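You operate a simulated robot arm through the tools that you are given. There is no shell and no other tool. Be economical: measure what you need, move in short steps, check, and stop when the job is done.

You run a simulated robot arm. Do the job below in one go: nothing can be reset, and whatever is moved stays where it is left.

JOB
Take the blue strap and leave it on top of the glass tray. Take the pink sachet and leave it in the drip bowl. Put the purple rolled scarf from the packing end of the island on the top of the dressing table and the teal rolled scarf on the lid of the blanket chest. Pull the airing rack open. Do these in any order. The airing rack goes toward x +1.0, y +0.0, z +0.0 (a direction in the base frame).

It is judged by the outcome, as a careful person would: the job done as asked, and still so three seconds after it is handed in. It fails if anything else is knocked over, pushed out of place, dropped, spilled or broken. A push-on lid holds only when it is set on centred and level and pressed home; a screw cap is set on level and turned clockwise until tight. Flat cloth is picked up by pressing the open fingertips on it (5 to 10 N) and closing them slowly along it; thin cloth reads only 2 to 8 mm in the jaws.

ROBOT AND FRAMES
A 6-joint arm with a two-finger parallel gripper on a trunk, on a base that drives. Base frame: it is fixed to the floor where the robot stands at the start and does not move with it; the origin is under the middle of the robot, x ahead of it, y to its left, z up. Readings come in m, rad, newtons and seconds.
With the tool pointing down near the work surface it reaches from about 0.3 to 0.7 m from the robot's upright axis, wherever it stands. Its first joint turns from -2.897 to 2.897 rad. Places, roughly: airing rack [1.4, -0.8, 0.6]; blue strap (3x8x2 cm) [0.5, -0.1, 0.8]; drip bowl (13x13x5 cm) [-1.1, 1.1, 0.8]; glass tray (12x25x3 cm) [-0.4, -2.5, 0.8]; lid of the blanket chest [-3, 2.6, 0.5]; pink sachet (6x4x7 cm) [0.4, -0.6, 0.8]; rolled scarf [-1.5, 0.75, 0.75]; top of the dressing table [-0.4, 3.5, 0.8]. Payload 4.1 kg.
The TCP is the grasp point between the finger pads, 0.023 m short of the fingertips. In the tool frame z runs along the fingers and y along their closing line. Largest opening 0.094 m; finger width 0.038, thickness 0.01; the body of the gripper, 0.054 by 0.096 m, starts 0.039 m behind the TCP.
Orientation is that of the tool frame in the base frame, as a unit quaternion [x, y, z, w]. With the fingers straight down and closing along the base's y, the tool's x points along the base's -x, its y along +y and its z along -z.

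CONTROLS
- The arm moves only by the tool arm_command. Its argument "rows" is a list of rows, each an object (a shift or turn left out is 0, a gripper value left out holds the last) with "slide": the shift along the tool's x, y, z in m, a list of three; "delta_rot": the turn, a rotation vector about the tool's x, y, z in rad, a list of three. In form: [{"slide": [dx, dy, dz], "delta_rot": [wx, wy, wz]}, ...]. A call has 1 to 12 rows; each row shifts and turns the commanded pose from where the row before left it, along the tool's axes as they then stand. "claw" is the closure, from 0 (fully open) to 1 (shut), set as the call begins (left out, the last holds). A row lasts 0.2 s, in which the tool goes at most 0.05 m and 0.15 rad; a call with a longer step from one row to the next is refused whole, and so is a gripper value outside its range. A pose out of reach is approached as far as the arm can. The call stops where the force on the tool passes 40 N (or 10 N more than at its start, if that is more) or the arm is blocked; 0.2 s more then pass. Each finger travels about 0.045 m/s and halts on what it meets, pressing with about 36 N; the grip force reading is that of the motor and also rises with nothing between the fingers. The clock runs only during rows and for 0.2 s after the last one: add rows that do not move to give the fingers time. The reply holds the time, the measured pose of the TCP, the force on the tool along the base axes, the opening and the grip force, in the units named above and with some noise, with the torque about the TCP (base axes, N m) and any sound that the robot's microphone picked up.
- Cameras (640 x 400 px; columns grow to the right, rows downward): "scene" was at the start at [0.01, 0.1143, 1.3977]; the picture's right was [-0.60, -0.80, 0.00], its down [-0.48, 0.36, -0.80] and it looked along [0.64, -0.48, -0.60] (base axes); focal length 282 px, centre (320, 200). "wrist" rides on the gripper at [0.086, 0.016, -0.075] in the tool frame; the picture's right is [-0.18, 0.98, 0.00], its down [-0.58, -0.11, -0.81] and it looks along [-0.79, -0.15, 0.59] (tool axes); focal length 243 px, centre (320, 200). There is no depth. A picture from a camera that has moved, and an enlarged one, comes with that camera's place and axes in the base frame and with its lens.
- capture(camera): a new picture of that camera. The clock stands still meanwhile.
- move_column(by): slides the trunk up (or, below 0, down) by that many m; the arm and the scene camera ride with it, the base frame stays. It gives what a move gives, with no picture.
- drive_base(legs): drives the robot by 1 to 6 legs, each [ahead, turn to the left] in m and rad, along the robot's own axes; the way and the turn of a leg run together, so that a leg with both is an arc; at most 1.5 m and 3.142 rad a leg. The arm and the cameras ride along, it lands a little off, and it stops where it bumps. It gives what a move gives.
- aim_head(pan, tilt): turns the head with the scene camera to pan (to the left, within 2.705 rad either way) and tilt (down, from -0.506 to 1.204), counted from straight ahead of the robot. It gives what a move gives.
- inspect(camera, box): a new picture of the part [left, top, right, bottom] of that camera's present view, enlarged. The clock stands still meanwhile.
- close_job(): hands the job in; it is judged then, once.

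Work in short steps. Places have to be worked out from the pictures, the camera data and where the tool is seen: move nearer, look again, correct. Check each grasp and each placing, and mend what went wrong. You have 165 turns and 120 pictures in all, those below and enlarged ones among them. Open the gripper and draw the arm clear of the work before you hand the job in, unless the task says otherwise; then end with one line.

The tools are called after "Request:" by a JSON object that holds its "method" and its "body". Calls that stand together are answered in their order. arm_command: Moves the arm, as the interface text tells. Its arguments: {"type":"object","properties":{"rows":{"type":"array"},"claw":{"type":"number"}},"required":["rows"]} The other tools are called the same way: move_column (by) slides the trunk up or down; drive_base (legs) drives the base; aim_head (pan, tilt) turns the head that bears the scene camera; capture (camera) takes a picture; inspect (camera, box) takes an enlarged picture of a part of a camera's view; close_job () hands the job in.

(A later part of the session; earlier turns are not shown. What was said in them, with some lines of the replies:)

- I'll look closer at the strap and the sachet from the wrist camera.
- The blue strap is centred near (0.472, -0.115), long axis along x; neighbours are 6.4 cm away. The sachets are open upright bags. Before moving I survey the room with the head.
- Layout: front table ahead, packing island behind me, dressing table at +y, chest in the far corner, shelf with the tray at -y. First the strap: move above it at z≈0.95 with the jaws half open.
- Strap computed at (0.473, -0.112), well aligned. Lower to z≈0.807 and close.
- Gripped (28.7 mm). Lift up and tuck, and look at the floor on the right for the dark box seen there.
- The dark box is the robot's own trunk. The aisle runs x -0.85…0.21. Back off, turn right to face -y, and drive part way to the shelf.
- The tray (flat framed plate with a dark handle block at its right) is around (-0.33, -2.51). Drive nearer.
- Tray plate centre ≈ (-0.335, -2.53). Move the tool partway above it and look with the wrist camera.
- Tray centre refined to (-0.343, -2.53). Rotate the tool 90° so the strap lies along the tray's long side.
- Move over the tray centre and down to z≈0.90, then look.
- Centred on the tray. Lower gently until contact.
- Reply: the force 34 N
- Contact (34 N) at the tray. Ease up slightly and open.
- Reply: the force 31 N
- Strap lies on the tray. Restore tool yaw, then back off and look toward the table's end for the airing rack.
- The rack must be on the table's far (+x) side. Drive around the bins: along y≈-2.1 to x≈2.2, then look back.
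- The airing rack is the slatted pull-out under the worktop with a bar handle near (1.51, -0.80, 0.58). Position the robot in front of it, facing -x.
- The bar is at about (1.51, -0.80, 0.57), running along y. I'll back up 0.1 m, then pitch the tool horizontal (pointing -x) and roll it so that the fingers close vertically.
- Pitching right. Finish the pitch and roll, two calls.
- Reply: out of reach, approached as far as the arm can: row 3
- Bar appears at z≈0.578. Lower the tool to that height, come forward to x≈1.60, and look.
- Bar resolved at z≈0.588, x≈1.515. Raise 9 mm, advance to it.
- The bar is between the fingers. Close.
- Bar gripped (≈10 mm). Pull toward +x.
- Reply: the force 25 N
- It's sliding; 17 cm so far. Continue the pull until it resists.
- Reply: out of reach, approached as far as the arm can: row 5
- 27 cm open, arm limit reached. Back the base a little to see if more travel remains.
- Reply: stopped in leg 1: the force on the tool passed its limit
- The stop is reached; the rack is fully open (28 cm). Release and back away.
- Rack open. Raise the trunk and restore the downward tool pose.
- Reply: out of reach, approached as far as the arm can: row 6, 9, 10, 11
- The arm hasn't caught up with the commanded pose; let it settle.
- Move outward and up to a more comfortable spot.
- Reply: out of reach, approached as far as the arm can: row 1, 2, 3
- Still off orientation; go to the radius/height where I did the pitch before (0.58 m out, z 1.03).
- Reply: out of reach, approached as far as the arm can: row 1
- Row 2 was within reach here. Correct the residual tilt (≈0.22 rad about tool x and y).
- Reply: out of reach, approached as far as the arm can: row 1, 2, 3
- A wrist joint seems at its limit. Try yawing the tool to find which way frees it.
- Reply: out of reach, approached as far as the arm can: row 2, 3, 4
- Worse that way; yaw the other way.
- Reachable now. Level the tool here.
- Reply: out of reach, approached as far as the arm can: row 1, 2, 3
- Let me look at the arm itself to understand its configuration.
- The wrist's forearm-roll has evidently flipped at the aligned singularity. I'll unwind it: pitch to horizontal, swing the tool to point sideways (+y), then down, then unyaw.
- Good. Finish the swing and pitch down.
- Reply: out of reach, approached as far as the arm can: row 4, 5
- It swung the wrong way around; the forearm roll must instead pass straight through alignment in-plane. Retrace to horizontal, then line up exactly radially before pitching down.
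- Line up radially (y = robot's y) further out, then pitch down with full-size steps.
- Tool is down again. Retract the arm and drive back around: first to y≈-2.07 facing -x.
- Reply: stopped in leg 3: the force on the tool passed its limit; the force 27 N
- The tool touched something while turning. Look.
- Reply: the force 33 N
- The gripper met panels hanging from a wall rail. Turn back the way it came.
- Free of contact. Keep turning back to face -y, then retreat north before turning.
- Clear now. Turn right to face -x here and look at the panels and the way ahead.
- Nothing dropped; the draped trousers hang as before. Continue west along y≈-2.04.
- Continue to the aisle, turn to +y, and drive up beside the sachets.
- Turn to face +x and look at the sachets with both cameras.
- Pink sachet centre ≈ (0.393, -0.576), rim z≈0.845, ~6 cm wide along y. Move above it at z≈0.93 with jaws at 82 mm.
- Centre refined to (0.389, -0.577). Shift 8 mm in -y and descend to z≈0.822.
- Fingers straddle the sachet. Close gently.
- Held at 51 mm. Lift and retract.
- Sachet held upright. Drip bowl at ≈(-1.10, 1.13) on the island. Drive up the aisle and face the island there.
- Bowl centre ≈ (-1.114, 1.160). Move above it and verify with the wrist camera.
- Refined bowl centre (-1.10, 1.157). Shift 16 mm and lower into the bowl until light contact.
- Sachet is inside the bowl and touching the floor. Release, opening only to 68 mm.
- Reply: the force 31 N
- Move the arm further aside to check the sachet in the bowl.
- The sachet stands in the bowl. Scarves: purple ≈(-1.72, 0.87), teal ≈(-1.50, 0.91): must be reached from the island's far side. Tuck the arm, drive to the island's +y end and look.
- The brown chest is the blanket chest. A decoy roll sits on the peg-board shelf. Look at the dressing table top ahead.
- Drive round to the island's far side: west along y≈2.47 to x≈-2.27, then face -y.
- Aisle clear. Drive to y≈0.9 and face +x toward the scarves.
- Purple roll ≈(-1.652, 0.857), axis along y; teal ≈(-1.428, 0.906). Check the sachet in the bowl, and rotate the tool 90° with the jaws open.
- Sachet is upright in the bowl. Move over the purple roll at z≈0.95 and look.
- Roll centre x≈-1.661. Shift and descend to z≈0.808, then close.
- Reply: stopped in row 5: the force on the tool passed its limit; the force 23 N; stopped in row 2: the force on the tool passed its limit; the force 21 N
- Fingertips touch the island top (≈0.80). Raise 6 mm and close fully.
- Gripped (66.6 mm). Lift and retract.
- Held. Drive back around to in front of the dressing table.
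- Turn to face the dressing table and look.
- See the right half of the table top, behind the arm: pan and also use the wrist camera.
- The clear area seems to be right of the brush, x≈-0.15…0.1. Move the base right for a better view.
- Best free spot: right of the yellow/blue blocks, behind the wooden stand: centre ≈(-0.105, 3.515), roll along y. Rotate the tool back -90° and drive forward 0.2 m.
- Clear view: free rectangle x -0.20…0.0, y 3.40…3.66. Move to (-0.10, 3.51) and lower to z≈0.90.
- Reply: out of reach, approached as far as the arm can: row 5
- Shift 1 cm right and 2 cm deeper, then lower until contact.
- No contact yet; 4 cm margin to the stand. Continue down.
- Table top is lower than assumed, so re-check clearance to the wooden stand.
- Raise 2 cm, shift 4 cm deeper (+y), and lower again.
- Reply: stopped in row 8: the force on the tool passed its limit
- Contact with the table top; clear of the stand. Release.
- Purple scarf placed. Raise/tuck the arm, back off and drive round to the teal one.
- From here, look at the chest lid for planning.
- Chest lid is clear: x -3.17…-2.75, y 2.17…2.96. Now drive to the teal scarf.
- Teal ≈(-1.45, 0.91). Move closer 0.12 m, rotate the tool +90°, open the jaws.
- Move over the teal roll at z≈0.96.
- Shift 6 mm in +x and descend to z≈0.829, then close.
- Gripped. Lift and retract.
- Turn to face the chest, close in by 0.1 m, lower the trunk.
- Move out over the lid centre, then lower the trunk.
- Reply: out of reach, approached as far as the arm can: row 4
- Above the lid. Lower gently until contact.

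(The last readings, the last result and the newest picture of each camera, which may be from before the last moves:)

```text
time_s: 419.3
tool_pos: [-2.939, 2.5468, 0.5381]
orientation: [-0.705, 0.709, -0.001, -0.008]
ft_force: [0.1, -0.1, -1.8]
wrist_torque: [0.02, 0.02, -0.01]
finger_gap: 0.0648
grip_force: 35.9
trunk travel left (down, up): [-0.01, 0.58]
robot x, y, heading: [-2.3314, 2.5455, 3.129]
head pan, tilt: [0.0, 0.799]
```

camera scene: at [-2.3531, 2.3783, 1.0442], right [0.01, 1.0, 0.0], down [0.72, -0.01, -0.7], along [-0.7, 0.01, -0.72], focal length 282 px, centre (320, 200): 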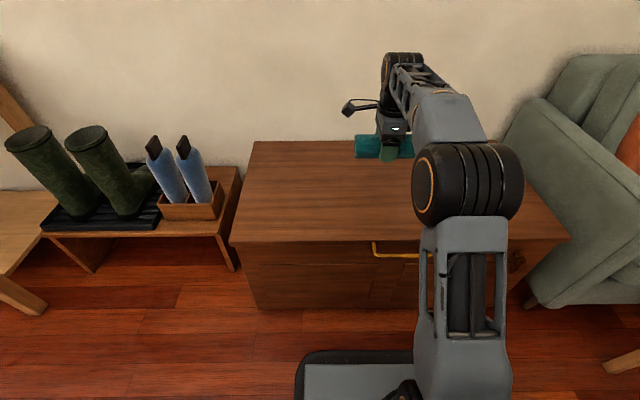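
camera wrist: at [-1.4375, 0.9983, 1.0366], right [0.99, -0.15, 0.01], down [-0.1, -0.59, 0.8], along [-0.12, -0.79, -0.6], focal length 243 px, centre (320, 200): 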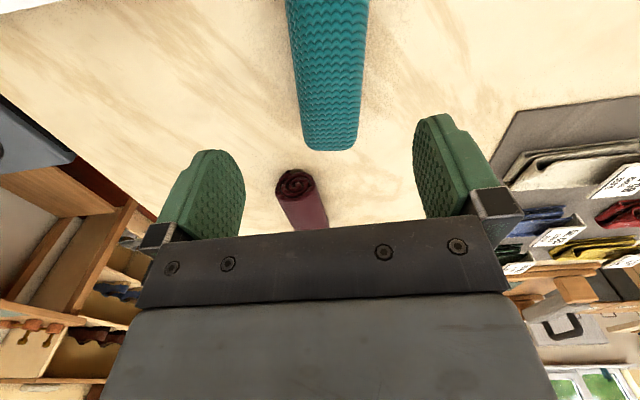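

No contact yet; continue in small steps.

Request:
{"method": "arm_command", "body": {"rows": [{"slide": [0, 0, 0.005]}, {"slide": [0, 0, 0.005]}, {"slide": [0, 0, 0.005]}, {"slide": [0, 0, 0.005]}, {"slide": [0, 0, 0.005]}, {"slide": [0, 0, 0.005]}, {"slide": [0, 0, 0.005]}, {"slide": [0, 0, 0.005]}, {}]}}

Request:
{"method": "inspect", "body": {"camera": "scene", "box": [300, 100, 460, 220]}}

```text
time_s: 421.3
tool_pos: [-2.9397, 2.5449, 0.4994]
orientation: [-0.705, 0.709, 0.001, -0.01]
ft_force: [-0.7, 0.2, -0.7]
wrist_torque: [0.0, 0.0, 0.02]
finger_gap: 0.0648
grip_force: 35.8
trunk travel left (down, up): [-0.01, 0.58]
robot x, y, heading: [-2.332, 2.5455, 3.123]
head pan, tilt: [0.0, 0.799]
```

```text
3.33 times, centred on (380, 160) of scene
camera zoom: at [-2.3531, 2.3783, 1.0442], right [0.01, 1.0, 0.0], down [0.72, -0.01, -0.7], along [-0.7, 0.01, -0.72], focal length 941 px, centre (120, 333)
```

zoom: 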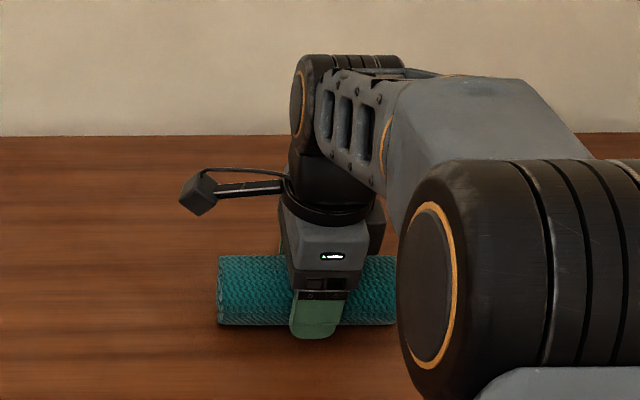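

Close to the lid now; continue.

Request:
{"method": "arm_command", "body": {"rows": [{"slide": [0, 0, 0.004]}, {"slide": [0, 0, 0.004]}, {"slide": [0, 0, 0.004]}, {"slide": [0, 0, 0.004]}, {"slide": [0, 0, 0.004]}, {"slide": [0, 0, 0.004]}, {"slide": [0, 0, 0.004]}, {"slide": [0, 0, 0.004]}, {}]}}

```text
time_s: 422.0
tool_pos: [-2.942, 2.5446, 0.4969]
orientation: [-0.704, 0.71, 0.005, -0.013]
ft_force: [3.4, 0.3, 16.6]
wrist_torque: [0.01, -0.14, 0.05]
finger_gap: 0.0648
grip_force: 35.2
trunk travel left (down, up): [-0.01, 0.58]
robot x, y, heading: [-2.3304, 2.5427, 3.133]
head pan, tilt: [0.0, 0.799]
stopped in row 3: the force on the tool passed its limit (the readings are from after the stop); the commanded pose is now the measured one
```

Contact with the lid. Release and lift away.

Request:
{"method": "arm_command", "body": {"claw": 0.1, "rows": [{}, {}, {}, {}]}}

Request:
{"method": "arm_command", "body": {"rows": [{"slide": [0, 0, -0.02]}, {"slide": [0, 0, -0.03]}, {"slide": [0, 0, -0.045]}, {"slide": [0, 0, -0.045]}, {"slide": [0, 0, -0.045]}, {"slide": [0, -0.045, 0]}, {"slide": [0, -0.045, 0]}, {"slide": [0, -0.045, 0]}, {}]}}

Request:
{"method": "move_column", "body": {"by": 0.34}}

Request:
{"method": "capture", "body": {"camera": "scene"}}

```text
time_s: 423.0
tool_pos: [-2.9406, 2.545, 0.493]
orientation: [-0.705, 0.71, 0.004, -0.013]
ft_force: [0.5, 0.6, 0.9]
wrist_torque: [0.04, 0.0, -0.02]
finger_gap: 0.0848
grip_force: 0.1
trunk travel left (down, up): [-0.01, 0.58]
robot x, y, heading: [-2.328, 2.5463, 3.132]
head pan, tilt: [0.0, 0.799]
```

```text
time_s: 425.0
tool_pos: [-2.8005, 2.5475, 0.6759]
orientation: [-0.705, 0.709, 0.003, -0.012]
ft_force: [0.5, -0.3, 0.0]
wrist_torque: [-0.02, -0.01, 0.02]
finger_gap: 0.0843
grip_force: 0.1
trunk travel left (down, up): [-0.01, 0.58]
robot x, y, heading: [-2.3299, 2.5422, 3.126]
head pan, tilt: [0.0, 0.799]
```

```text
time_s: 428.4
tool_pos: [-2.8012, 2.5472, 1.0155]
orientation: [-0.704, 0.71, 0.004, -0.013]
ft_force: [0.1, -0.1, 0.8]
wrist_torque: [0.0, -0.01, 0.01]
finger_gap: 0.0844
grip_force: 0.1
trunk travel left (down, up): [-0.35, 0.24]
robot x, y, heading: [-2.329, 2.5467, 3.129]
head pan, tilt: [0.0, 0.799]
```

```text
36 pictures are left
camera scene: at [-2.3529, 2.3783, 1.3842], right [0.01, 1.0, 0.0], down [0.72, -0.01, -0.7], along [-0.7, 0.01, -0.72], focal length 282 px, centre (320, 200)
```

scene: 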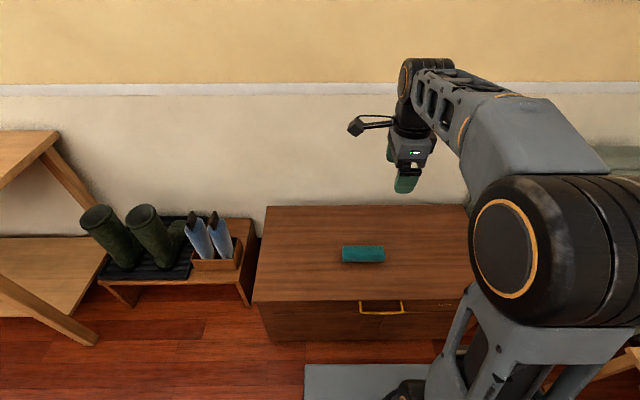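

Teal scarf rests on the lid. One last glance at the dressing table to confirm the purple one stayed put.

Request:
{"method": "aim_head", "body": {"pan": -2.6, "tilt": 0.3}}

Request:
{"method": "capture", "body": {"camera": "scene"}}

```text
time_s: 430.7
tool_pos: [-2.8021, 2.5479, 1.0151]
orientation: [-0.704, 0.71, 0.003, -0.012]
ft_force: [-0.1, 0.6, 0.1]
wrist_torque: [0.01, -0.05, -0.01]
finger_gap: 0.0844
grip_force: 0.1
trunk travel left (down, up): [-0.35, 0.24]
robot x, y, heading: [-2.3308, 2.5467, 3.131]
head pan, tilt: [-2.601, 0.3]
```

```text
35 pictures are left
camera scene: at [-2.1916, 2.4245, 1.4286], right [0.51, -0.86, 0.0], down [-0.26, -0.15, -0.96], along [0.82, 0.48, -0.3], focal length 282 px, centre (320, 200)
```

scene: 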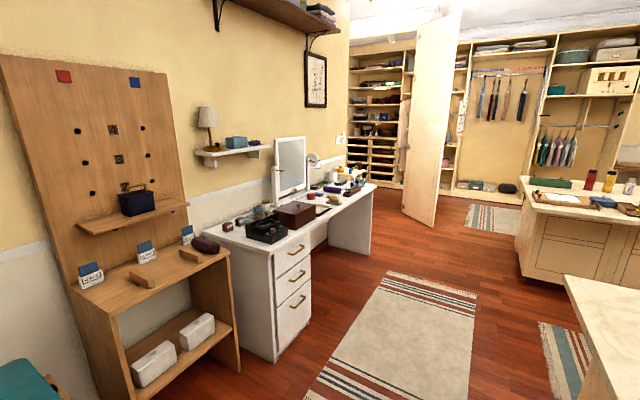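

Everything is in place, the gripper is open and the arm is clear. Handing in.

Request:
{"method": "close_job", "body": {}}

```text
The job is handed in.
```

All five parts are done: the blue strap is on the glass tray, the pink sachet is in the drip bowl, the purple scarf is on the dressing table, the teal scarf is on the blanket-chest lid, and the airing rack is pulled open to its stop; on the way the gripper brushed the trousers draped on the wall rail, which stayed in place.
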